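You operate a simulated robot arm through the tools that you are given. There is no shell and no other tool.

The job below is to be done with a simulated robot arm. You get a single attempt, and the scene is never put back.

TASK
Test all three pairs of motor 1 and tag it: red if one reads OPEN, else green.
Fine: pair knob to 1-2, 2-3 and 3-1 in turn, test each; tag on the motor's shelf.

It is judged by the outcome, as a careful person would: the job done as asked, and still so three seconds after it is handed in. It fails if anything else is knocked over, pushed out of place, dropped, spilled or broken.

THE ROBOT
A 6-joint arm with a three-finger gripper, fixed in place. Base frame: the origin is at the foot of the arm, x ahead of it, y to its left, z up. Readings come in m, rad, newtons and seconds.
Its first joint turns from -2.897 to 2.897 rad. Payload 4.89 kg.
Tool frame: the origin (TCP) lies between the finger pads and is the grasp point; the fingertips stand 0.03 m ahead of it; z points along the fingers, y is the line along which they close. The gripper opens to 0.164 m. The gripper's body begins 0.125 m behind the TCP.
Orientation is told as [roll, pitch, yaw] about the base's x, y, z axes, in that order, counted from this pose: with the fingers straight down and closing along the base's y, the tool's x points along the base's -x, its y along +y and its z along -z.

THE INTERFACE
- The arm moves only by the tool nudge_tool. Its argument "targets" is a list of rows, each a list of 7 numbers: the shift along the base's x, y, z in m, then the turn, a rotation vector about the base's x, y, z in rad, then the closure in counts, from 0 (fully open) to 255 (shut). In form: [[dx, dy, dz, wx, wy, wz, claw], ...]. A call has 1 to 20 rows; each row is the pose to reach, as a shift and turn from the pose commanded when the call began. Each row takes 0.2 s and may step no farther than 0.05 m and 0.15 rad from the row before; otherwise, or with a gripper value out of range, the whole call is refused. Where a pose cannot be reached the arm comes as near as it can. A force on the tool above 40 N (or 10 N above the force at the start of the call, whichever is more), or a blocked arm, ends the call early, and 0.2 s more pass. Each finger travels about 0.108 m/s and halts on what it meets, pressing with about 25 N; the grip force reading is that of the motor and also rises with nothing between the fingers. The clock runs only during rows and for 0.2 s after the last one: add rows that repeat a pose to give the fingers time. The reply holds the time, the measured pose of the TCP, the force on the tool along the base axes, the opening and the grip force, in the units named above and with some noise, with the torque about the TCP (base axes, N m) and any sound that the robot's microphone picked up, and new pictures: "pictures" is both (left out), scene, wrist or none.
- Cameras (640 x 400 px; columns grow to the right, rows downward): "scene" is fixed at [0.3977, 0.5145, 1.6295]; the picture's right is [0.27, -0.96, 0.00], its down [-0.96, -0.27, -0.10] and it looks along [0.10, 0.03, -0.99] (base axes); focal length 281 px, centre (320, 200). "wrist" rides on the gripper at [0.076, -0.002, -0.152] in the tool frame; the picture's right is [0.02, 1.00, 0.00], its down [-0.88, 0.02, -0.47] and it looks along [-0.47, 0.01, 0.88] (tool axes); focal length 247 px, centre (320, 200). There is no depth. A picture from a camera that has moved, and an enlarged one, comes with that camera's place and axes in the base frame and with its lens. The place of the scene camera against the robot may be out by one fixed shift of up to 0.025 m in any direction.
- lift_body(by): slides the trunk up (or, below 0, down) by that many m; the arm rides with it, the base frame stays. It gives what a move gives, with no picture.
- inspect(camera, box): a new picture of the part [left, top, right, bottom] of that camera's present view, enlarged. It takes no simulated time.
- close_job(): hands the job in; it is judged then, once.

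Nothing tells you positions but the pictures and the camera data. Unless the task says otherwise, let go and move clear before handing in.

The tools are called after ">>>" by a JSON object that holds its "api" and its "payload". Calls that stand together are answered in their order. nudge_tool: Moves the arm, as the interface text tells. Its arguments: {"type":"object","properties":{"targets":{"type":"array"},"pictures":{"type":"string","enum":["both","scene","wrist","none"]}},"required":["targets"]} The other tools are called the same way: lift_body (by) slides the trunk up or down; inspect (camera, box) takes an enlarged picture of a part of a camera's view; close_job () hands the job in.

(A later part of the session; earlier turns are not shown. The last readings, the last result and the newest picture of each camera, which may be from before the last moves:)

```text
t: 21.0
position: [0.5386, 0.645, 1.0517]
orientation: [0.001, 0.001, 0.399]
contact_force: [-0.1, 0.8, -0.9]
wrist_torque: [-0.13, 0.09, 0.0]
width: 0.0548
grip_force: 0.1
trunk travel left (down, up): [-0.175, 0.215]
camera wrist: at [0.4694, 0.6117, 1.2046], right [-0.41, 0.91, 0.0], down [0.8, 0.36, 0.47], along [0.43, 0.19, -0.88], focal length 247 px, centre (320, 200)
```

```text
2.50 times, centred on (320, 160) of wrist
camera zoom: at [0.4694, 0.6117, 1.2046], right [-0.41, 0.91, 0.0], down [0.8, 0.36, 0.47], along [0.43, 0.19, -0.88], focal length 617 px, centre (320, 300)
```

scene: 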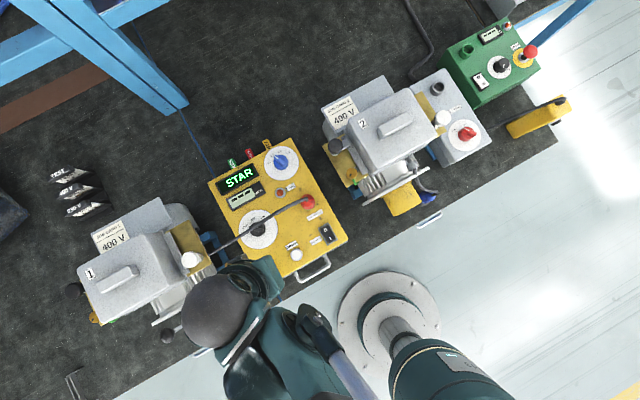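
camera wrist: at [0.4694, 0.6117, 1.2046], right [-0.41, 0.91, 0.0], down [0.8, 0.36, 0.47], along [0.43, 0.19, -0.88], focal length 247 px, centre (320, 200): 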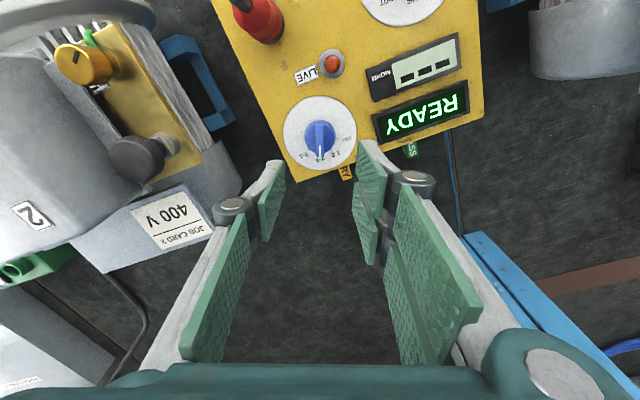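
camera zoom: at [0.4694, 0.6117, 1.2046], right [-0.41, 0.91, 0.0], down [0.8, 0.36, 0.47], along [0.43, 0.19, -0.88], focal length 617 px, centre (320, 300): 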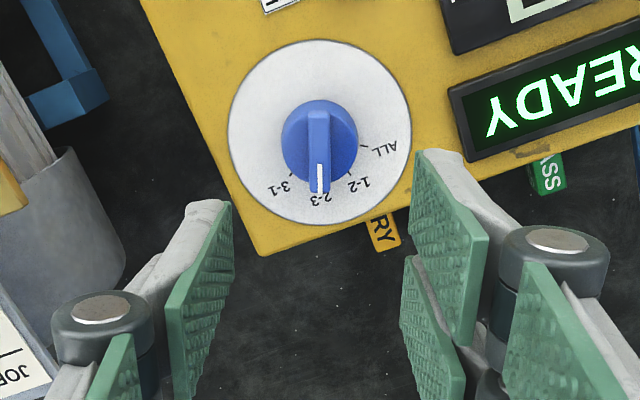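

The pointer is at 2-3 and the display is back to READY. I'll fly to TEST and press.

>>> {"api": "nudge_tool", "payload": {"targets": [[-0.04, -0.008, 0.02, 0, 0, 0.06, 200], [-0.08, -0.016, 0.02, 0, 0, 0.12, 255], [-0.12, -0.024, 0.02, 0, 0, 0.18, 255], [-0.16, -0.032, 0.02, 0, 0, 0.24, 255], [-0.2, -0.04, 0.02, 0, 0, 0.3, 255], [-0.24, -0.047, 0.02, 0, 0, 0.35, 255], [-0.2675, -0.0505, 0.0, 0, 0, 0.35, 255], [-0.2675, -0.0505, -0.04, 0, 0, 0.35, 255], [-0.2675, -0.0505, -0.08, 0, 0, 0.35, 255], [-0.2675, -0.0505, -0.11, 0, 0, 0.35, 255], [-0.2675, -0.0505, -0.119, 0, 0, 0.35, 255], [-0.2675, -0.0505, -0.123, 0, 0, 0.35, 255], [-0.2675, -0.0505, -0.127, 0, 0, 0.35, 255], [-0.2675, -0.0505, -0.1295, 0, 0, 0.35, 255]], "pictures": "scene"}}

>>> {"api": "inspect", "payload": {"camera": "scene", "box": [200, 130, 320, 240]}}

```text
t: 24.1
position: [0.2697, 0.5905, 0.924]
orientation: [0.002, 0.001, 0.752]
contact_force: [-14.2, 0.8, 38.1]
wrist_torque: [-0.03, 0.43, 0.0]
width: 0.0058
grip_force: 45.6
trunk travel left (down, up): [-0.175, 0.215]
heard: click
stopped in row 14: the force on the tool passed its limit at 40 N (the readings are from after the stop); the commanded pose is now the measured one
```

scene: 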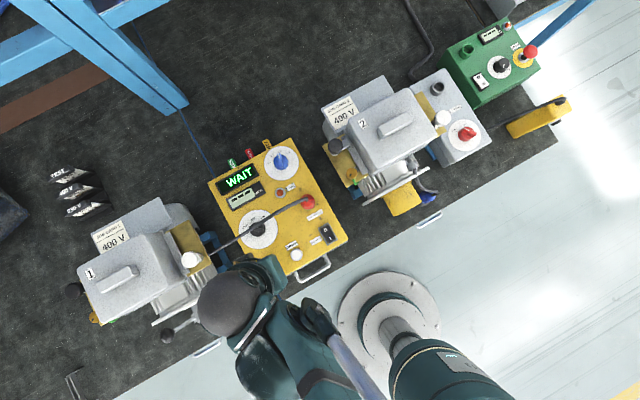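

```text
3.64 times, centred on (260, 185) of scene
camera zoom: at [0.3977, 0.5145, 1.6295], right [0.27, -0.96, 0.0], down [-0.96, -0.27, -0.1], along [0.1, 0.03, -0.99], focal length 1021 px, centre (538, 254)
```

zoom: 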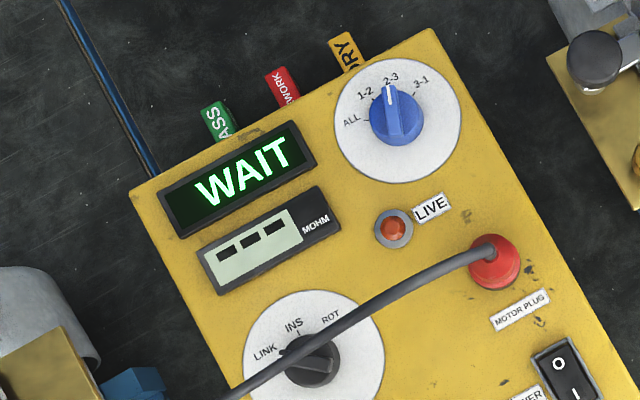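

It clicked and shows WAIT. I'll lift and read the result.

>>> {"api": "nudge_tool", "payload": {"targets": [[0, 0.001, 0.015, 0, 0, 0, 255], [0, 0.001, 0.04, 0, 0, 0, 255], [0, 0.001, 0.04, 0, 0, 0, 255], [0, 0.001, 0.04, 0, 0, 0, 255]], "pictures": "scene"}}

>>> {"api": "inspect", "payload": {"camera": "scene", "box": [200, 130, 320, 240]}}

```text
t: 25.1
position: [0.2698, 0.5933, 0.9606]
orientation: [-0.001, -0.001, 0.751]
contact_force: [1.0, -0.7, 0.6]
wrist_torque: [0.01, -0.01, 0.02]
width: 0.0001
grip_force: 44.7
trunk travel left (down, up): [-0.175, 0.215]
```

scene: 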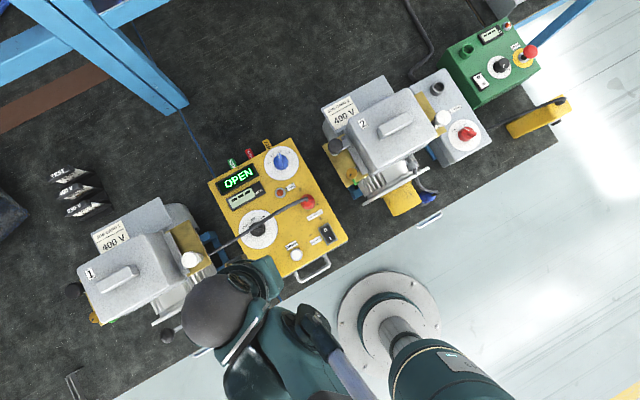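

```text
3.64 times, centred on (260, 185) of scene
camera zoom: at [0.3977, 0.5145, 1.6295], right [0.27, -0.96, 0.0], down [-0.96, -0.27, -0.1], along [0.1, 0.03, -0.99], focal length 1021 px, centre (538, 254)
```

zoom: 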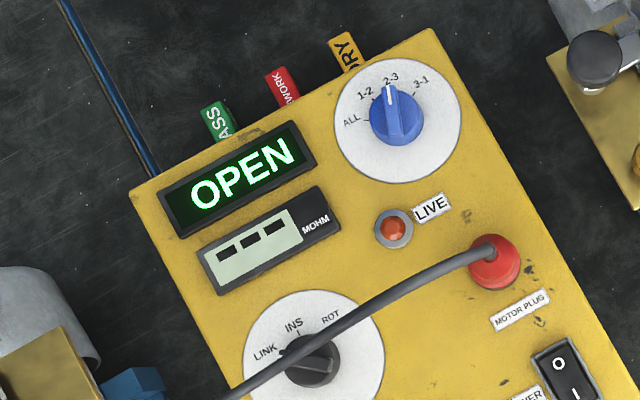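

Pair 2-3 reads OPEN, so the tag will be red, but I still have to test 3-1. I'll go back to the knob at the 2-3 angle.

>>> {"api": "nudge_tool", "payload": {"targets": [[0, 0, 0.05, 0, 0, 0, 255], [0.02, 0.005, 0.09, 0, 0, -0.05, 255], [0.06, 0.012, 0.107, 0, 0, -0.1, 230], [0.1, 0.019, 0.107, 0, 0, -0.15, 200], [0.14, 0.027, 0.107, 0, 0, -0.2, 170], [0.18, 0.035, 0.107, 0, 0, -0.25, 170], [0.22, 0.042, 0.107, 0, 0, -0.3, 170], [0.26, 0.049, 0.107, 0, 0, -0.35, 170], [0.2673, 0.0515, 0.07, 0, 0, -0.35, 170], [0.2673, 0.0515, 0.032, 0, 0, -0.35, 170]], "pictures": "wrist"}}

>>> {"api": "inspect", "payload": {"camera": "wrist", "box": [240, 90, 400, 250]}}

```text
t: 27.3
position: [0.537, 0.643, 0.9937]
orientation: [0.001, 0.0, 0.398]
contact_force: [-0.5, -1.1, 0.2]
wrist_torque: [0.07, -0.05, 0.0]
width: 0.0547
grip_force: 0.0
trunk travel left (down, up): [-0.175, 0.215]
camera wrist: at [0.4688, 0.6105, 1.146], right [-0.41, 0.91, 0.0], down [0.8, 0.36, 0.47], along [0.43, 0.19, -0.88], focal length 247 px, centre (320, 200)
```

wrist: 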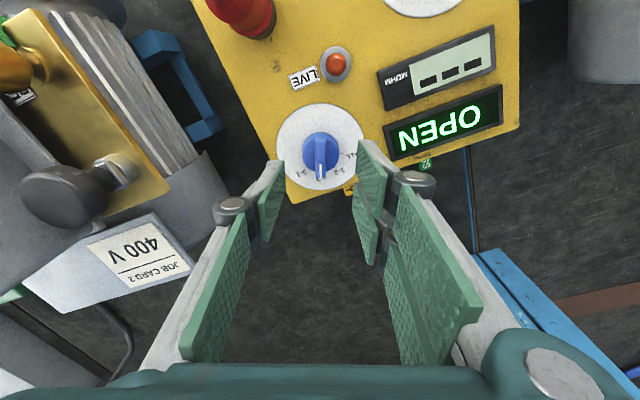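

```text
2.50 times, centred on (320, 170) of wrist
camera zoom: at [0.4688, 0.6105, 1.146], right [-0.41, 0.91, 0.0], down [0.8, 0.36, 0.47], along [0.43, 0.19, -0.88], focal length 617 px, centre (320, 275)
```

zoom: 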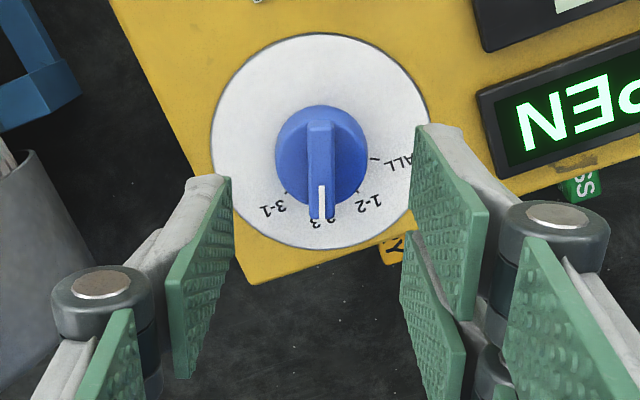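

Aligned. I'll grip, turn 0.70 rad to 3-1, release and lift.

>>> {"api": "nudge_tool", "payload": {"targets": [[0, 0, -0.035, 0, 0, 0, 170], [0, 0, -0.0595, 0, 0, 0, 170], [0, 0, -0.0595, 0, 0, 0, 200], [0, 0, -0.0595, 0, 0, 0, 245], [0, 0, -0.0595, 0, 0, 0, 245], [0, 0, -0.0595, 0, 0, -0.14, 245], [0, 0, -0.0595, 0, 0, -0.28, 245], [0, 0, -0.0595, 0, 0, -0.42, 245], [0, 0, -0.0595, 0, 0, -0.56, 245], [0, 0, -0.0595, 0, 0, -0.7, 245], [0, 0, -0.0595, 0, 0, -0.7, 245], [0, 0, -0.0595, 0, 0, -0.7, 200], [0, 0, -0.0595, 0, 0, -0.7, 170], [0, 0, -0.02, 0, 0, -0.7, 170], [0, 0, 0.02, 0, 0, -0.7, 170], [0, 0, 0.0585, 0, 0, -0.7, 170]], "pictures": "wrist"}}

>>> {"api": "inspect", "payload": {"camera": "wrist", "box": [240, 80, 400, 240]}}

```text
t: 29.4
position: [0.5382, 0.6425, 0.9341]
orientation: [-0.001, -0.001, -0.177]
contact_force: [-1.4, -6.6, -1.5]
wrist_torque: [-0.5, 0.05, -0.01]
width: 0.0351
grip_force: 45.0
trunk travel left (down, up): [-0.175, 0.215]
stopped in row 10: the force on the tool passed its limit at 42 N (the readings are from after the stop); the commanded pose is now the measured one
camera wrist: at [0.4629, 0.6536, 1.0869], right [0.15, 0.99, 0.0], down [0.87, -0.13, 0.47], along [0.47, -0.07, -0.88], focal length 247 px, centre (320, 200)
```

wrist: 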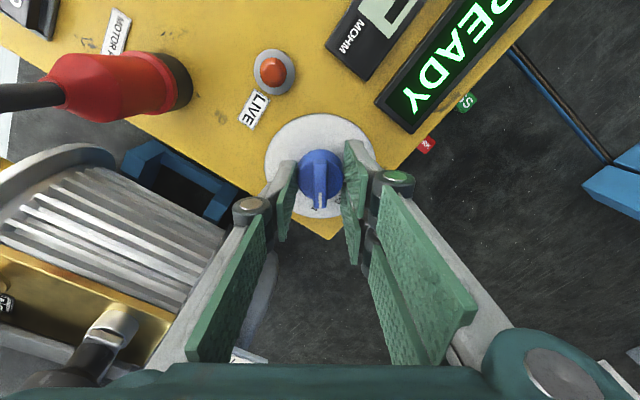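

```text
2.50 times, centred on (320, 160) of wrist
camera zoom: at [0.4629, 0.6536, 1.0869], right [0.15, 0.99, 0.0], down [0.87, -0.13, 0.47], along [0.47, -0.07, -0.88], focal length 617 px, centre (320, 300)
```

zoom: 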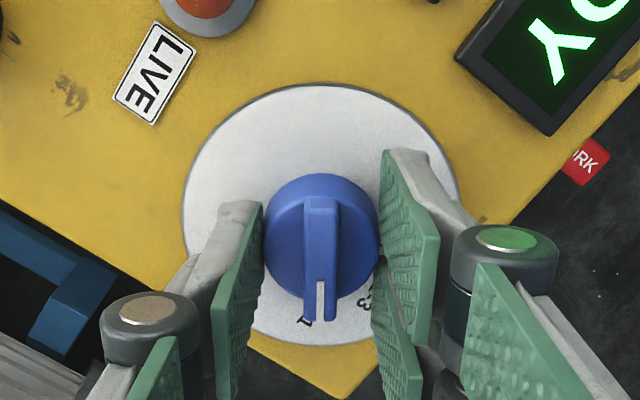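

The force limit stopped me about 0.12 rad short, and the side load has now relaxed. I'll finish the turn gently.

>>> {"api": "nudge_tool", "payload": {"targets": [[0, 0, 0, 0, 0, -0.04, 245], [0, 0, 0, 0, 0, -0.08, 245], [0, 0, 0, 0, 0, -0.123, 245], [0, 0, 0, 0, 0, -0.123, 245]], "pictures": "wrist"}}

>>> {"api": "inspect", "payload": {"camera": "wrist", "box": [240, 80, 400, 240]}}

```text
t: 30.4
position: [0.5367, 0.6433, 0.934]
orientation: [0.0, 0.002, -0.296]
contact_force: [-0.4, -17.7, -7.6]
wrist_torque: [-0.52, 0.02, 0.66]
width: 0.035
grip_force: 44.9
trunk travel left (down, up): [-0.175, 0.215]
camera wrist: at [0.4651, 0.6626, 1.087], right [0.27, 0.96, 0.0], down [0.85, -0.24, 0.47], along [0.45, -0.13, -0.88], focal length 247 px, centre (320, 200)
```

wrist: 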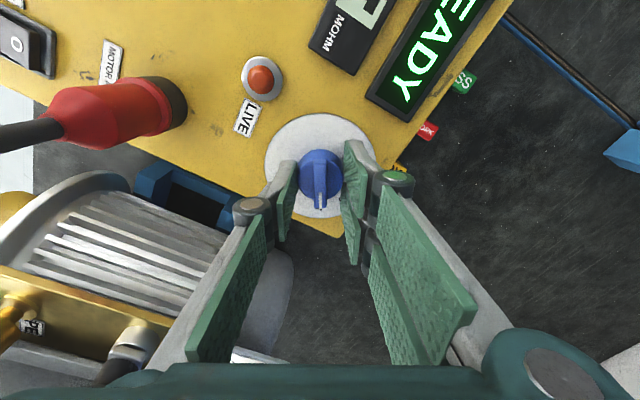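

```text
2.50 times, centred on (320, 160) of wrist
camera zoom: at [0.4651, 0.6626, 1.087], right [0.27, 0.96, 0.0], down [0.85, -0.24, 0.47], along [0.45, -0.13, -0.88], focal length 617 px, centre (320, 300)
```

zoom: 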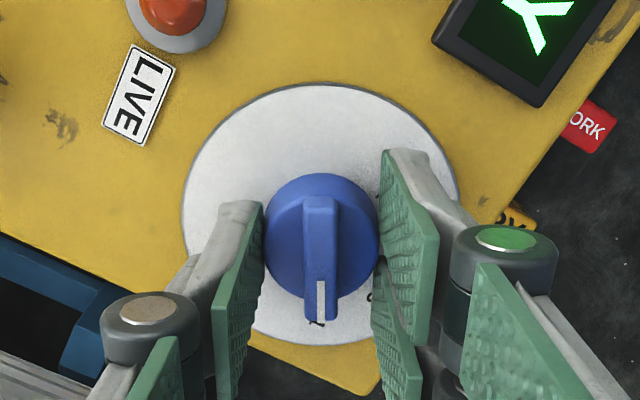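

>>> {"api": "nudge_tool", "payload": {"targets": [[0, 0, 0, 0, 0, 0, 200], [0, 0, 0, 0, 0, 0, 170], [0, 0, 0.04, 0, 0, 0, 170], [0, 0, 0.08, 0, 0, 0, 170], [0, 0, 0.12, 0, 0, 0, 170]], "pictures": "wrist"}}

>>> {"api": "inspect", "payload": {"camera": "wrist", "box": [240, 80, 400, 240]}}

```text
t: 31.6
position: [0.5376, 0.6455, 1.0531]
orientation: [-0.002, 0.002, -0.298]
contact_force: [0.5, 0.7, -0.8]
wrist_torque: [-0.11, 0.1, 0.0]
width: 0.0546
grip_force: 0.1
trunk travel left (down, up): [-0.175, 0.215]
camera wrist: at [0.465, 0.6654, 1.2067], right [0.27, 0.96, 0.0], down [0.85, -0.24, 0.47], along [0.45, -0.13, -0.88], focal length 247 px, centre (320, 200)
```

wrist: 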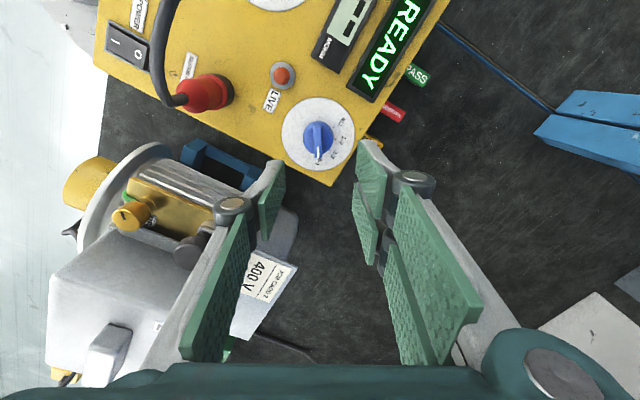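

```text
2.50 times, centred on (320, 160) of wrist
camera zoom: at [0.465, 0.6654, 1.2067], right [0.27, 0.96, 0.0], down [0.85, -0.24, 0.47], along [0.45, -0.13, -0.88], focal length 617 px, centre (320, 300)
```

zoom: 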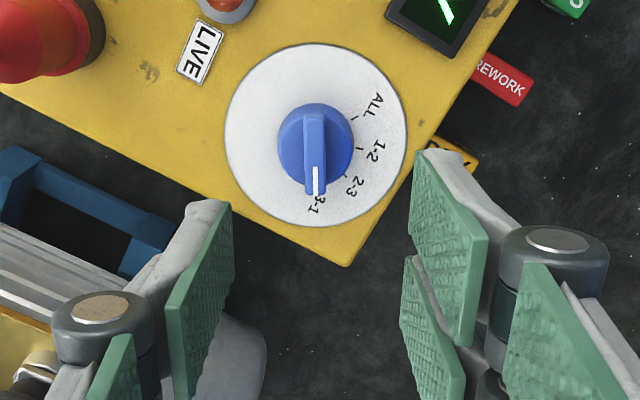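

The pointer is at 3-1. I'll fly to TEST and press.

>>> {"api": "nudge_tool", "payload": {"targets": [[-0.02, -0.004, 0.02, 0, 0, 0.13, 200], [-0.055, -0.011, 0.02, 0, 0, 0.26, 255], [-0.09, -0.018, 0.02, 0, 0, 0.39, 255], [-0.125, -0.025, 0.02, 0, 0, 0.52, 255], [-0.16, -0.032, 0.02, 0, 0, 0.65, 255], [-0.195, -0.039, 0.02, 0, 0, 0.78, 255], [-0.23, -0.046, 0.02, 0, 0, 0.91, 255], [-0.268, -0.0515, 0.0, 0, 0, 1.05, 255], [-0.268, -0.0515, -0.04, 0, 0, 1.05, 255], [-0.268, -0.0515, -0.08, 0, 0, 1.05, 255], [-0.268, -0.0515, -0.11, 0, 0, 1.05, 255], [-0.268, -0.0515, -0.119, 0, 0, 1.05, 255], [-0.268, -0.0515, -0.123, 0, 0, 1.05, 255], [-0.268, -0.0515, -0.127, 0, 0, 1.05, 255], [-0.268, -0.0515, -0.1295, 0, 0, 1.05, 255]], "pictures": "scene"}}

>>> {"api": "inspect", "payload": {"camera": "scene", "box": [200, 130, 320, 240]}}

```text
t: 34.8
position: [0.27, 0.5925, 0.9253]
orientation: [-0.001, 0.0, 0.75]
contact_force: [3.5, 1.6, 29.0]
wrist_torque: [0.07, -0.07, 0.02]
width: 0.0059
grip_force: 44.8
trunk travel left (down, up): [-0.175, 0.215]
heard: click
```

scene: 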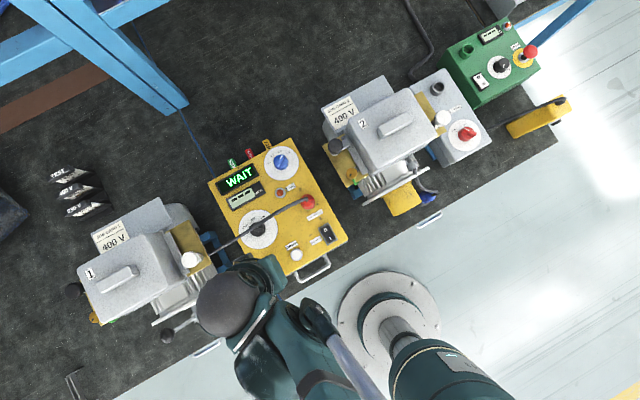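

```text
3.64 times, centred on (260, 185) of scene
camera zoom: at [0.3977, 0.5145, 1.6295], right [0.27, -0.96, 0.0], down [-0.96, -0.27, -0.1], along [0.1, 0.03, -0.99], focal length 1021 px, centre (538, 254)
```

zoom: 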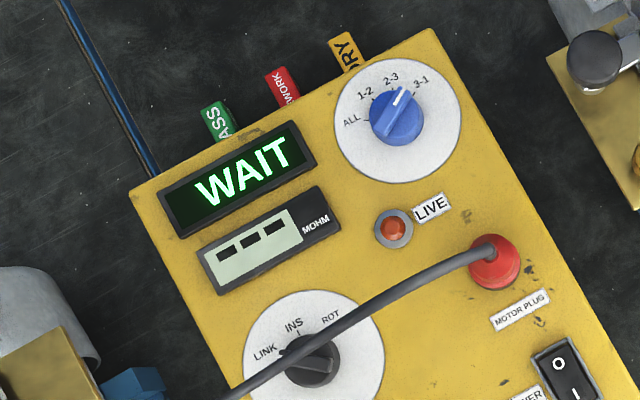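

>>> {"api": "nudge_tool", "payload": {"targets": [[0, 0, 0.015, 0, 0, 0, 255], [0, 0, 0.05, 0, 0, 0, 255], [0, 0, 0.09, 0, 0, 0, 255], [0, 0, 0.13, 0, 0, 0, 255]], "pictures": "scene"}}

>>> {"api": "inspect", "payload": {"camera": "scene", "box": [200, 130, 320, 240]}}

>>> {"api": "inspect", "payload": {"camera": "scene", "box": [215, 130, 295, 180]}}

>>> {"api": "inspect", "payload": {"camera": "scene", "box": [70, 180, 230, 330]}}

```text
t: 35.8
position: [0.2693, 0.5908, 1.0532]
orientation: [-0.003, 0.003, 0.755]
contact_force: [0.1, 1.3, 0.0]
wrist_torque: [-0.17, 0.0, 0.01]
width: 0.0
grip_force: 44.6
trunk travel left (down, up): [-0.175, 0.215]
```

scene: 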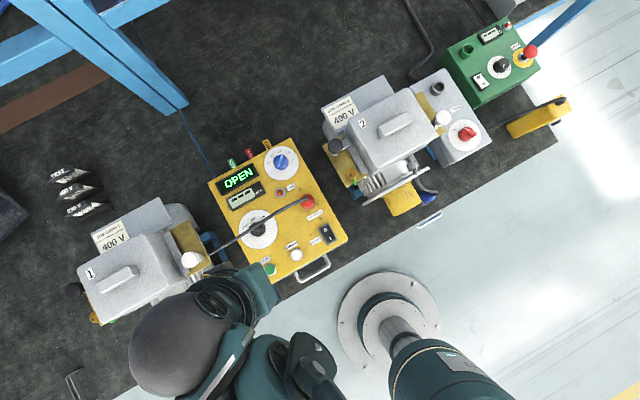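

```text
3.64 times, centred on (260, 185) of scene
camera zoom: at [0.3977, 0.5145, 1.6295], right [0.27, -0.96, 0.0], down [-0.96, -0.27, -0.1], along [0.1, 0.03, -0.99], focal length 1021 px, centre (538, 254)
```

zoom: 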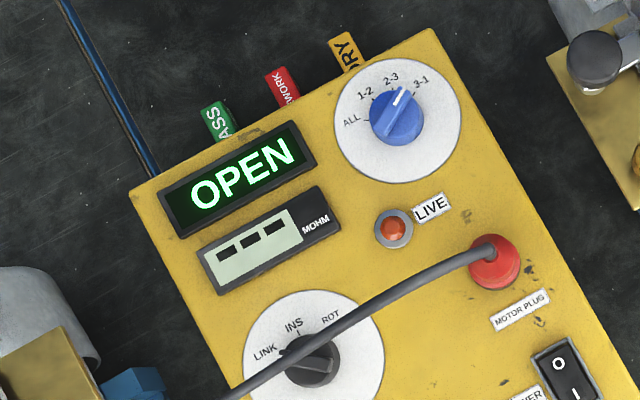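

```text
8.00 times, centred on (255, 155) of scene
camera zoom: at [0.3977, 0.5145, 1.6295], right [0.27, -0.96, 0.0], down [-0.96, -0.27, -0.1], along [0.1, 0.03, -0.99], focal length 2246 px, centre (840, 560)
```

zoom: 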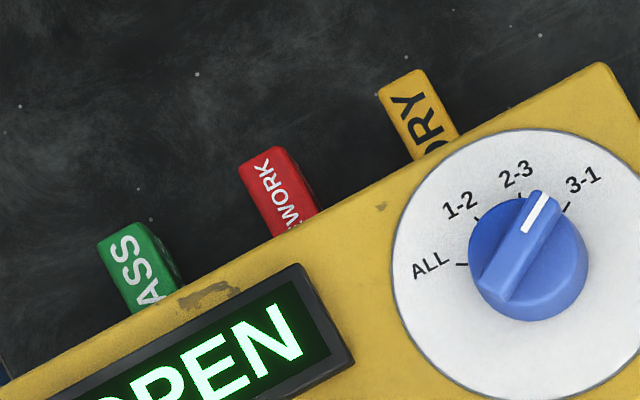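

```text
2.67 times, centred on (150, 255) of scene
camera zoom: at [0.3977, 0.5145, 1.6295], right [0.27, -0.96, 0.0], down [-0.96, -0.27, -0.1], along [0.1, 0.03, -0.99], focal length 749 px, centre (773, 53)
```

zoom: 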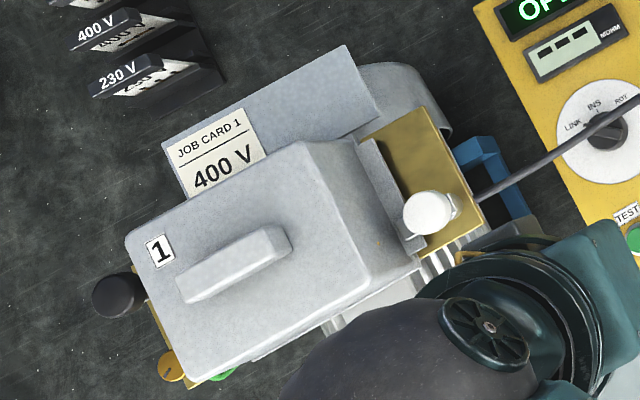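

Pair 3-1 also reads OPEN. With one or more open readings, motor 1 gets the red REWORK tag. It sits behind the tester's rear edge near (0.55, 0.74), so I'll look at the tags and motor 1's shelf from the side before grasping.

>>> {"api": "nudge_tool", "payload": {"targets": [[0.03, 0.0, 0.03, 0, 0, -0.1, 255], [0.06, 0.01, 0.04, 0, 0, -0.24, 230], [0.09, 0.03, 0.04, 0, 0, -0.38, 190], [0.12, 0.05, 0.04, 0, 0, -0.52, 180], [0.14, 0.08, 0.04, 0, 0, -0.66, 180], [0.16, 0.11, 0.04, 0, 0, -0.8, 180], [0.18, 0.14, 0.04, 0, 0, -0.94, 180], [0.2, 0.16, 0.04, 0, 0, -1.08, 180], [0.22, 0.18, 0.04, 0, 0, -1.22, 180], [0.23, 0.2, 0.04, 0, 0, -1.36, 180], [0.23, 0.2, 0.04, 0, 0, -1.5, 180], [0.23, 0.2, 0.04, 0, 0, -1.57, 180]]}}

>>> {"api": "inspect", "payload": {"camera": "wrist", "box": [220, 60, 420, 260]}}

```text
t: 38.4
position: [0.4975, 0.7914, 1.0948]
orientation: [-0.002, -0.002, -0.818]
contact_force: [0.1, 0.7, -1.1]
wrist_torque: [-0.04, 0.07, -0.02]
width: 0.048
grip_force: 0.1
trunk travel left (down, up): [-0.175, 0.215]
camera wrist: at [0.4465, 0.8455, 1.2473], right [0.72, 0.7, 0.0], down [0.62, -0.63, 0.47], along [0.33, -0.34, -0.88], focal length 247 px, centre (320, 200)
```

scene: 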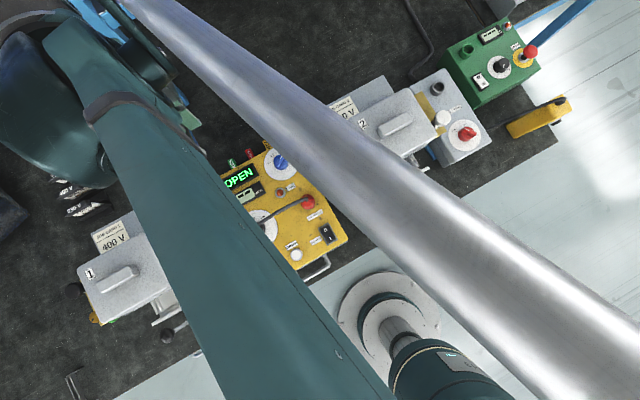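
wrist: 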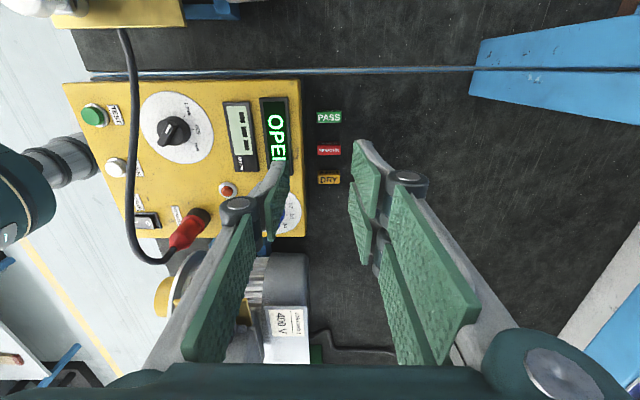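

```text
2.00 times, centred on (320, 160) of wrist
camera zoom: at [0.4465, 0.8455, 1.2473], right [0.72, 0.7, 0.0], down [0.62, -0.63, 0.47], along [0.33, -0.34, -0.88], focal length 494 px, centre (320, 280)
```

zoom: 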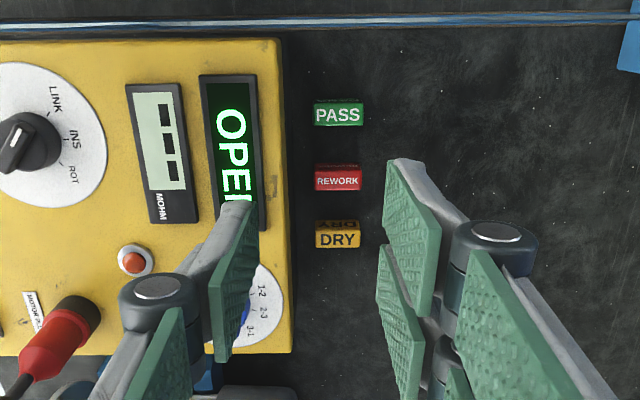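

The tags are small blocks on the bench. The red one is at about (0.554, 0.758) with its top near z 0.79. Motor 1's shelf is the level plate at z about 0.955, with the job card on its far half. I'll turn back in line and hover over the red tag.

>>> {"api": "nudge_tool", "payload": {"targets": [[0.005, -0.003, 0, 0, 0, 0.14, 185], [0.01, -0.006, 0, 0, 0, 0.28, 185], [0.015, -0.009, 0, 0, 0, 0.42, 185], [0.02, -0.012, 0, 0, 0, 0.56, 185], [0.025, -0.015, 0, 0, 0, 0.7, 185], [0.03, -0.018, 0, 0, 0, 0.84, 185], [0.035, -0.021, 0, 0, 0, 0.98, 185], [0.04, -0.024, 0, 0, 0, 1.12, 185], [0.045, -0.027, 0, 0, 0, 1.26, 185], [0.05, -0.03, 0, 0, 0, 1.4, 185], [0.0565, -0.033, -0.02, 0, 0, 1.54, 185], [0.0565, -0.033, -0.06, 0, 0, 1.57, 185], [0.0565, -0.033, -0.1, 0, 0, 1.57, 185]], "pictures": "wrist"}}

>>> {"api": "inspect", "payload": {"camera": "wrist", "box": [240, 60, 400, 220]}}

```text
t: 41.2
position: [0.5565, 0.7558, 0.9935]
orientation: [-0.001, 0.001, 0.75]
contact_force: [-0.6, -0.5, 0.5]
wrist_torque: [0.11, -0.1, -0.04]
width: 0.0452
grip_force: 0.0
trunk travel left (down, up): [-0.175, 0.215]
camera wrist: at [0.5031, 0.7004, 1.1461], right [-0.7, 0.71, 0.0], down [0.63, 0.62, 0.47], along [0.34, 0.33, -0.88], focal length 247 px, centre (320, 200)
```

wrist: 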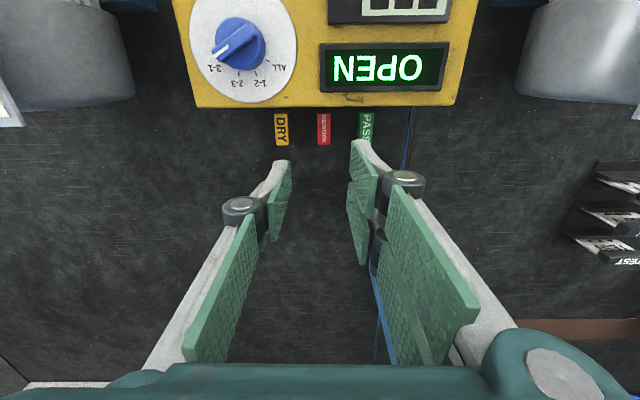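

```text
2.50 times, centred on (320, 140) of wrist
camera zoom: at [0.5031, 0.7004, 1.1461], right [-0.7, 0.71, 0.0], down [0.63, 0.62, 0.47], along [0.34, 0.33, -0.88], focal length 617 px, centre (320, 350)
```

zoom: 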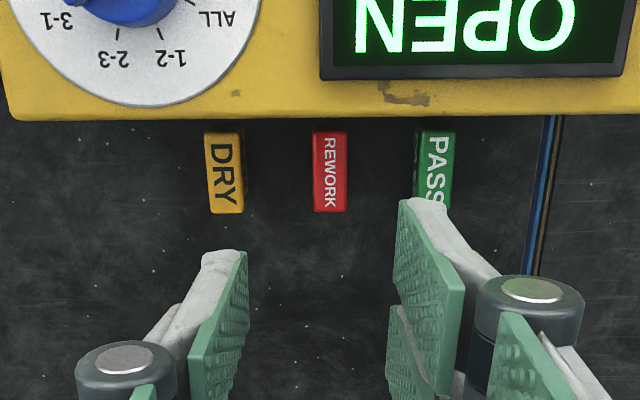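

The red tag is centred to within 4 mm. I'll correct and descend until the tips are just above the tag's top, then look again.

>>> {"api": "nudge_tool", "payload": {"targets": [[-0.0025, 0.002, -0.04, 0, 0, 0, 185], [-0.0025, 0.002, -0.08, 0, 0, 0, 185], [-0.0025, 0.002, -0.12, 0, 0, 0, 185], [-0.0025, 0.002, -0.145, 0, 0, 0, 185], [-0.0025, 0.002, -0.16, 0, 0, 0, 185]], "pictures": "wrist"}}

>>> {"api": "inspect", "payload": {"camera": "wrist", "box": [240, 80, 400, 240]}}

```text
t: 42.4
position: [0.5538, 0.7599, 0.8339]
orientation: [-0.002, 0.001, 0.753]
contact_force: [0.3, 0.1, 0.6]
wrist_torque: [0.01, -0.01, 0.0]
width: 0.045
grip_force: 0.1
trunk travel left (down, up): [-0.175, 0.215]
camera wrist: at [0.5, 0.7059, 0.9861], right [-0.7, 0.72, 0.0], down [0.63, 0.62, 0.47], along [0.34, 0.33, -0.88], focal length 247 px, centre (320, 200)
```

wrist: 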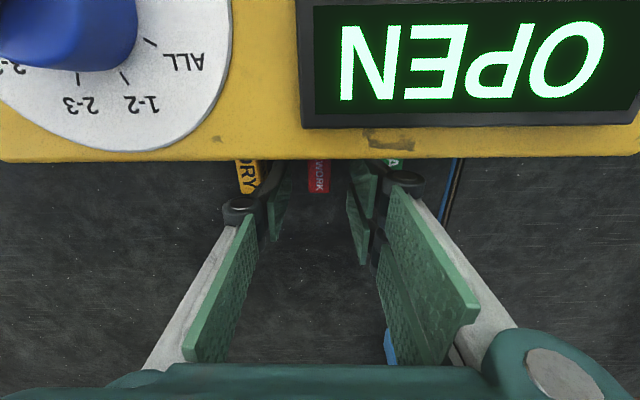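

```text
2.50 times, centred on (320, 160) of wrist
camera zoom: at [0.5, 0.7059, 0.9861], right [-0.7, 0.72, 0.0], down [0.63, 0.62, 0.47], along [0.34, 0.33, -0.88], focal length 617 px, centre (320, 300)
```

zoom: 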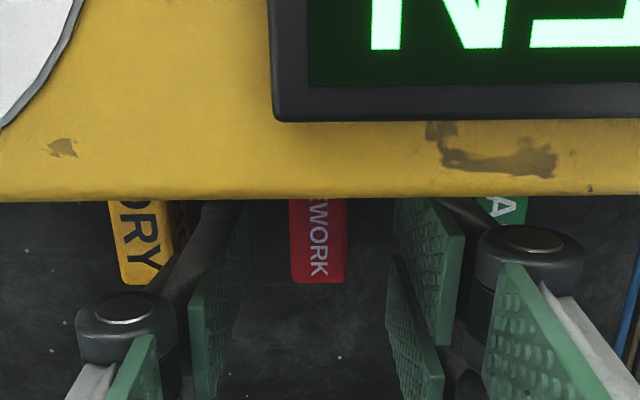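

The tag is centred between the fingers. I'll lower to just above the bench and close.

>>> {"api": "nudge_tool", "payload": {"targets": [[0, -0.0005, -0.012, 0, 0, 0, 185], [0, -0.0005, -0.02, 0, 0, 0, 185], [0, -0.0005, -0.024, 0, 0, 0, 185], [0, -0.0005, -0.027, 0, 0, 0, 185]], "pictures": "wrist"}}

>>> {"api": "inspect", "payload": {"camera": "wrist", "box": [240, 80, 400, 240]}}

```text
t: 43.4
position: [0.5531, 0.7599, 0.8069]
orientation: [-0.002, 0.0, 0.752]
contact_force: [0.6, 0.1, 1.2]
wrist_torque: [0.01, 0.0, 0.01]
width: 0.045
grip_force: 0.0
trunk travel left (down, up): [-0.175, 0.215]
camera wrist: at [0.5001, 0.7059, 0.9592], right [-0.7, 0.72, 0.0], down [0.63, 0.62, 0.47], along [0.34, 0.33, -0.88], focal length 247 px, centre (320, 200)
```

wrist: 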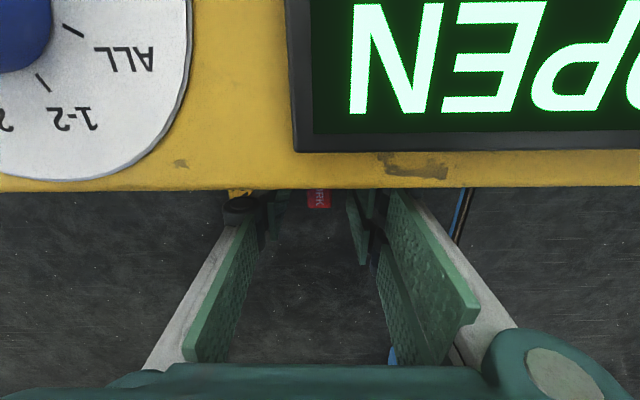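

```text
2.50 times, centred on (320, 160) of wrist
camera zoom: at [0.5001, 0.7059, 0.9592], right [-0.7, 0.72, 0.0], down [0.63, 0.62, 0.47], along [0.34, 0.33, -0.88], focal length 617 px, centre (320, 300)
```

zoom: 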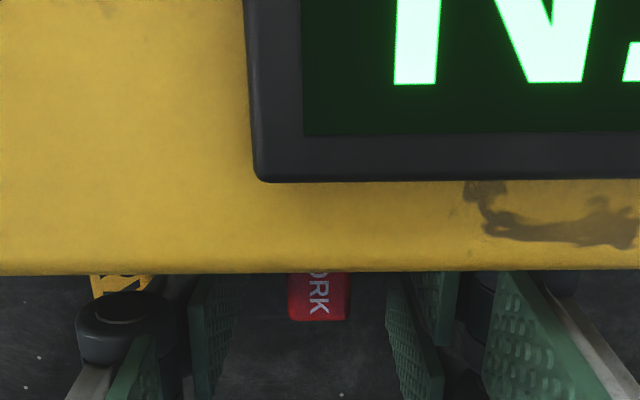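

Still no contact. The tag's top is at z about 0.79 and the tips are at 0.777, so I'll close on it.

>>> {"api": "nudge_tool", "payload": {"targets": [[0, 0, 0, 0, 0, 0, 200], [0, 0, 0, 0, 0, 0, 215], [0, 0, 0, 0, 0, 0, 235], [0, 0, 0, 0, 0, 0, 240], [0, 0, 0, 0, 0, 0, 240]], "pictures": "wrist"}}

>>> {"api": "inspect", "payload": {"camera": "wrist", "box": [240, 120, 400, 240]}}

```text
t: 44.6
position: [0.554, 0.7611, 0.8077]
orientation: [-0.002, 0.001, 0.75]
contact_force: [-0.3, -0.8, 0.4]
wrist_torque: [0.02, -0.02, 0.01]
width: 0.0191
grip_force: 24.8
trunk travel left (down, up): [-0.175, 0.215]
camera wrist: at [0.5001, 0.7059, 0.9594], right [-0.7, 0.72, 0.0], down [0.63, 0.62, 0.47], along [0.34, 0.33, -0.88], focal length 247 px, centre (320, 200)
```

wrist: 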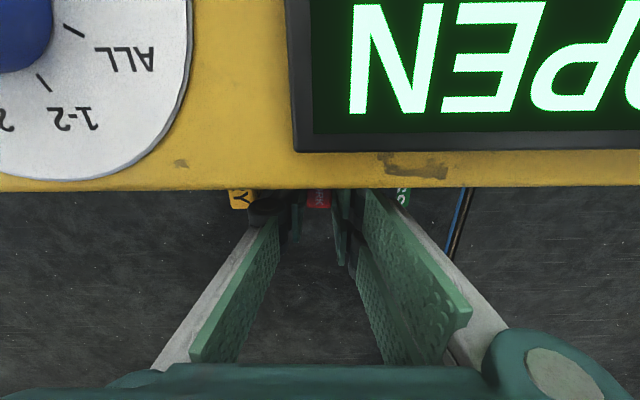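

```text
3.33 times, centred on (320, 180) of wrist
camera zoom: at [0.5001, 0.7059, 0.9594], right [-0.7, 0.72, 0.0], down [0.63, 0.62, 0.47], along [0.34, 0.33, -0.88], focal length 823 px, centre (320, 267)
```

zoom: 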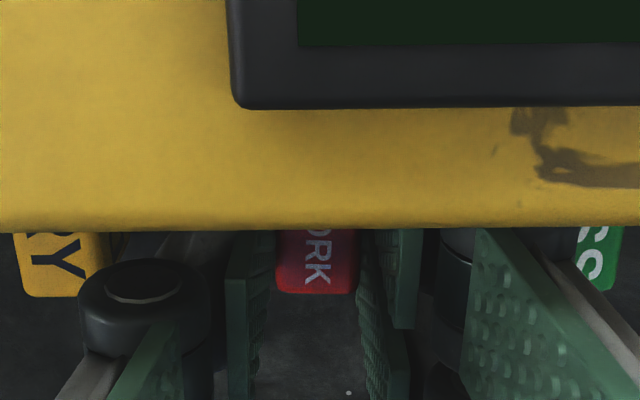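

The tag is gripped at 19 mm. I'll lift straight up.

>>> {"api": "nudge_tool", "payload": {"targets": [[0, 0, 0.02, 0, 0, 0, 240], [0, 0, 0.06, 0, 0, 0, 240], [0, 0, 0.1, 0, 0, 0, 240], [0, 0, 0.14, 0, 0, 0, 240], [0, 0, 0.18, 0, 0, 0, 240], [0, 0, 0.22, 0, 0, 0, 240], [0, 0, 0.26, 0, 0, 0, 240]], "pictures": "wrist"}}

>>> {"api": "inspect", "payload": {"camera": "wrist", "box": [240, 100, 400, 240]}}

```text
t: 46.2
position: [0.5545, 0.763, 1.0688]
orientation: [-0.001, 0.002, 0.754]
contact_force: [0.1, 1.5, -1.0]
wrist_torque: [-0.11, 0.08, 0.05]
width: 0.0192
grip_force: 25.6
trunk travel left (down, up): [-0.175, 0.215]
camera wrist: at [0.5008, 0.7093, 1.2209], right [-0.7, 0.72, 0.0], down [0.63, 0.62, 0.47], along [0.34, 0.33, -0.88], focal length 247 px, centre (320, 200)
```

wrist: 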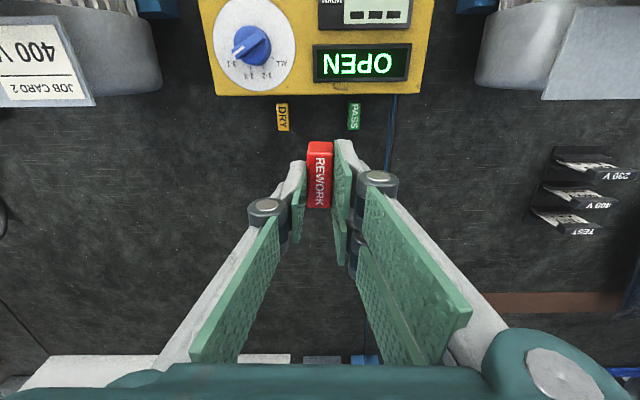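

```text
2.86 times, centred on (320, 170) of wrist
camera zoom: at [0.5008, 0.7093, 1.2209], right [-0.7, 0.72, 0.0], down [0.63, 0.62, 0.47], along [0.34, 0.33, -0.88], focal length 706 px, centre (320, 286)
```

zoom: 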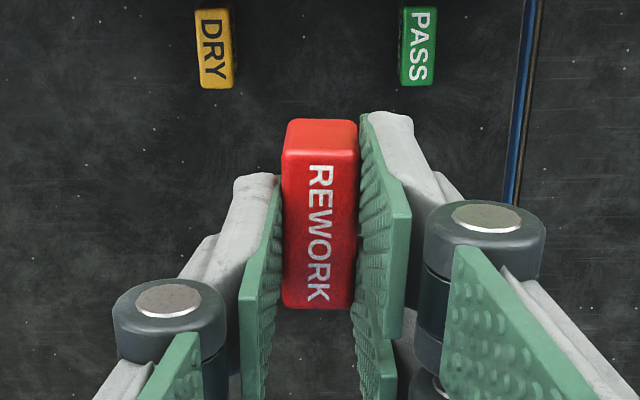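

The tag is held firmly and the other two stand untouched. I'll carry it to a hover over the free half of motor 1's shelf, near (0.313, 0.902).

>>> {"api": "nudge_tool", "payload": {"targets": [[0, 0, 0.03, 0, 0, 0, 240], [-0.03, 0.018, 0.06, 0, 0, 0, 240], [-0.065, 0.038, 0.07, 0, 0, 0, 240], [-0.1, 0.058, 0.07, 0, 0, 0, 240], [-0.135, 0.078, 0.07, 0, 0, 0, 240], [-0.17, 0.098, 0.07, 0, 0, 0, 240], [-0.205, 0.118, 0.07, 0, 0, 0, 240], [-0.2415, 0.139, 0.07, 0, 0, 0, 240]]}}

>>> {"api": "inspect", "payload": {"camera": "wrist", "box": [220, 60, 420, 240]}}

```text
t: 48.0
position: [0.3124, 0.8976, 1.1371]
orientation: [-0.001, 0.002, 0.751]
contact_force: [1.1, -0.5, 0.5]
wrist_torque: [0.1, 0.18, 0.0]
width: 0.0192
grip_force: 25.3
trunk travel left (down, up): [-0.175, 0.215]
camera wrist: at [0.2589, 0.8441, 1.2901], right [-0.7, 0.72, 0.0], down [0.63, 0.62, 0.47], along [0.34, 0.33, -0.88], focal length 247 px, centre (320, 200)
```

scene: 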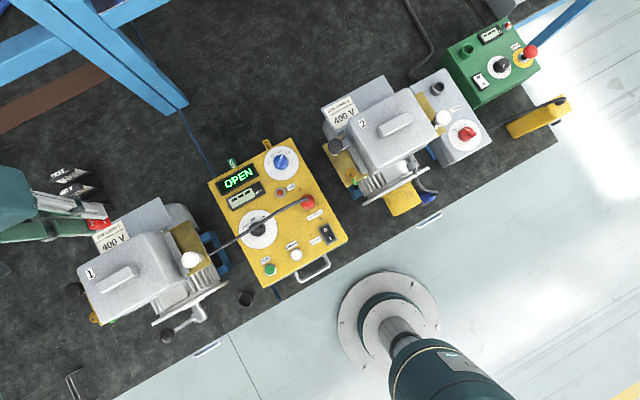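
wrist: 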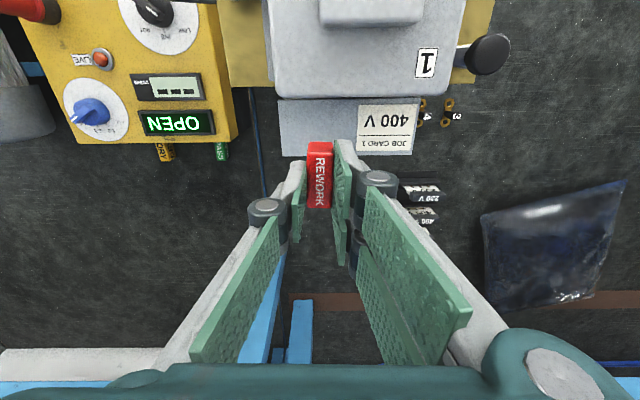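

```text
2.22 times, centred on (320, 150) of wrist
camera zoom: at [0.2589, 0.8441, 1.2901], right [-0.7, 0.72, 0.0], down [0.63, 0.62, 0.47], along [0.34, 0.33, -0.88], focal length 549 px, centre (320, 311)
```

zoom: 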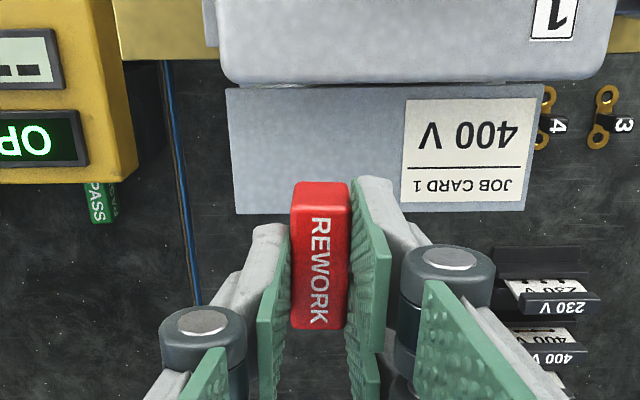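

The shelf is level at z about 0.968, and its free part is centred near (0.309, 0.890), clear of the job card. I'll correct position and come down partway.

>>> {"api": "nudge_tool", "payload": {"targets": [[-0.0015, -0.004, -0.02, 0, 0, 0, 240], [-0.003, -0.0075, -0.05, 0, 0, 0, 240], [-0.003, -0.0075, -0.08, 0, 0, 0, 240], [-0.003, -0.0075, -0.1, 0, 0, 0, 240]]}}

>>> {"api": "inspect", "payload": {"camera": "wrist", "box": [220, 60, 420, 240]}}

>>> {"api": "inspect", "payload": {"camera": "scene", "box": [60, 160, 220, 290]}}

```text
t: 49.0
position: [0.3097, 0.8909, 1.0385]
orientation: [-0.001, 0.001, 0.753]
contact_force: [-0.4, -0.2, -0.2]
wrist_torque: [0.05, -0.01, 0.01]
width: 0.0195
grip_force: 25.1
trunk travel left (down, up): [-0.175, 0.215]
camera wrist: at [0.2549, 0.8372, 1.1911], right [-0.7, 0.72, 0.0], down [0.63, 0.62, 0.47], along [0.34, 0.33, -0.88], focal length 247 px, centre (320, 200)
```

scene: 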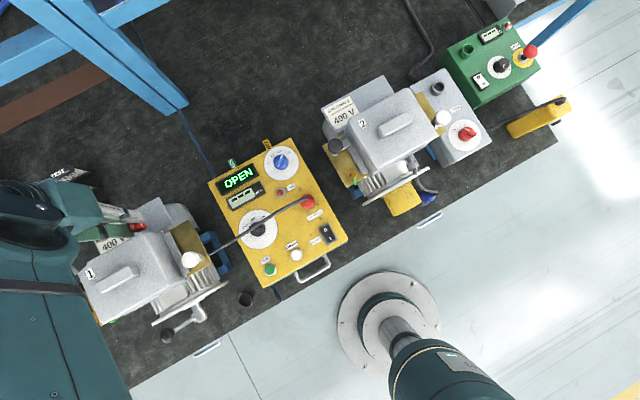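
wrist: 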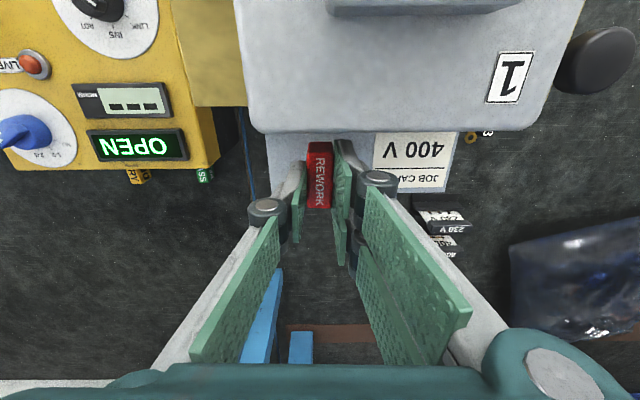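

```text
2.22 times, centred on (320, 150) of wrist
camera zoom: at [0.2549, 0.8372, 1.1911], right [-0.7, 0.72, 0.0], down [0.63, 0.62, 0.47], along [0.34, 0.33, -0.88], focal length 549 px, centre (320, 311)
```

zoom: 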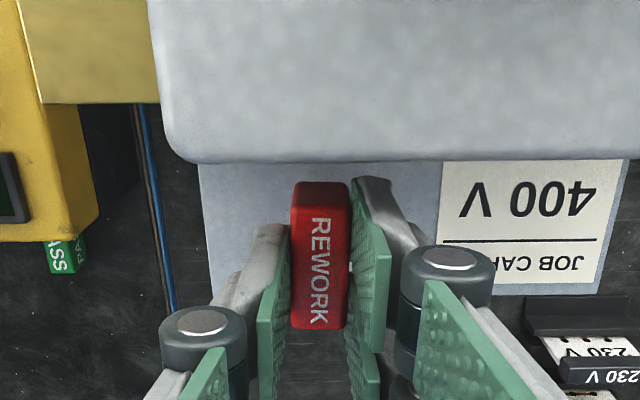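

```text
3.08 times, centred on (140, 225) of scene
camera zoom: at [0.3977, 0.5145, 1.6295], right [0.27, -0.96, 0.0], down [-0.96, -0.27, -0.1], along [0.1, 0.03, -0.99], focal length 864 px, centre (874, 123)
```

zoom: 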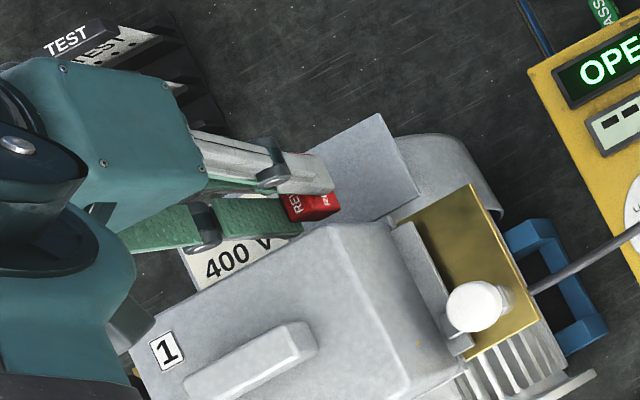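

The shelf's edges confirm z about 0.968. I'll lower gently, watching the force for contact.

>>> {"api": "nudge_tool", "payload": {"targets": [[0, 0, -0.006, 0, 0, 0, 240], [0, 0, -0.01, 0, 0, 0, 240], [0, 0, -0.013, 0, 0, 0, 240]], "pictures": "none"}}

>>> {"api": "nudge_tool", "payload": {"targets": [[0, 0, -0.003, 0, 0, 0, 240], [0, 0, -0.005, 0, 0, 0, 240]], "pictures": "wrist"}}

>>> {"api": "inspect", "payload": {"camera": "wrist", "box": [220, 60, 420, 240]}}

```text
t: 49.8
position: [0.3077, 0.8913, 1.0243]
orientation: [-0.001, -0.002, 0.751]
contact_force: [0.1, -0.4, -0.5]
wrist_torque: [0.02, -0.02, 0.03]
width: 0.0191
grip_force: 25.0
trunk travel left (down, up): [-0.175, 0.215]
```

```text
t: 50.4
position: [0.3086, 0.8925, 1.0201]
orientation: [-0.002, 0.0, 0.751]
contact_force: [-0.1, -0.2, -0.2]
wrist_torque: [0.0, 0.03, -0.01]
width: 0.0191
grip_force: 24.9
trunk travel left (down, up): [-0.175, 0.215]
camera wrist: at [0.2548, 0.8375, 1.1726], right [-0.7, 0.72, 0.0], down [0.63, 0.62, 0.47], along [0.34, 0.33, -0.88], focal length 247 px, centre (320, 200)
```

wrist: 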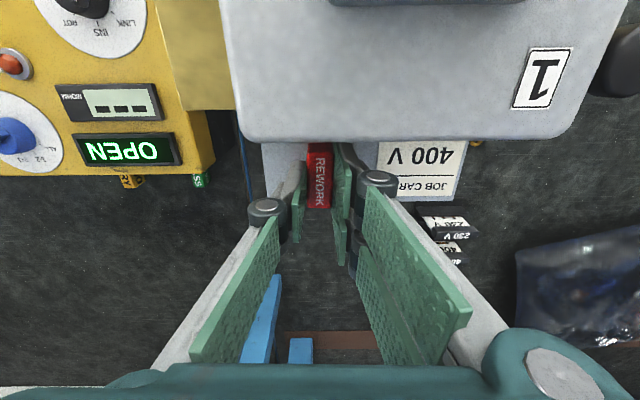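

```text
2.22 times, centred on (320, 150) of wrist
camera zoom: at [0.2548, 0.8375, 1.1726], right [-0.7, 0.72, 0.0], down [0.63, 0.62, 0.47], along [0.34, 0.33, -0.88], focal length 549 px, centre (320, 311)
```

zoom: 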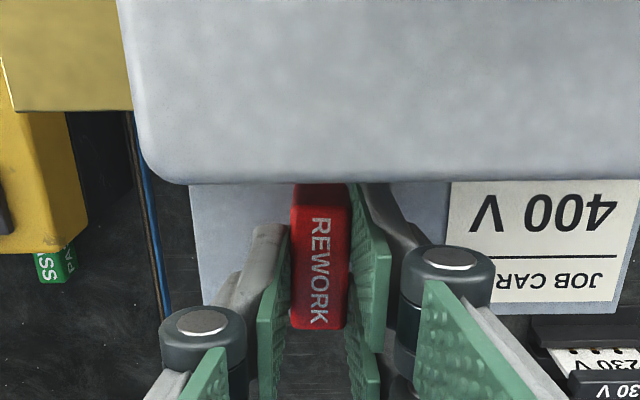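

No contact yet, so I'll continue in small steps.

>>> {"api": "nudge_tool", "payload": {"targets": [[0, 0, -0.002, 0, 0, 0, 240], [0, 0, -0.004, 0, 0, 0, 240]], "pictures": "none"}}

>>> {"api": "nudge_tool", "payload": {"targets": [[0, 0, -0.002, 0, 0, 0, 240], [0, 0, -0.004, 0, 0, 0, 240]], "pictures": "none"}}

```text
t: 51.0
position: [0.3083, 0.892, 1.0151]
orientation: [-0.001, -0.002, 0.752]
contact_force: [0.6, -0.1, -1.3]
wrist_torque: [-0.01, -0.01, -0.01]
width: 0.0189
grip_force: 25.2
trunk travel left (down, up): [-0.175, 0.215]
```

```text
t: 51.6
position: [0.3076, 0.8916, 1.0124]
orientation: [-0.002, 0.001, 0.753]
contact_force: [2.4, 3.5, 10.2]
wrist_torque: [0.12, -0.03, -0.02]
width: 0.0194
grip_force: 25.0
trunk travel left (down, up): [-0.175, 0.215]
```

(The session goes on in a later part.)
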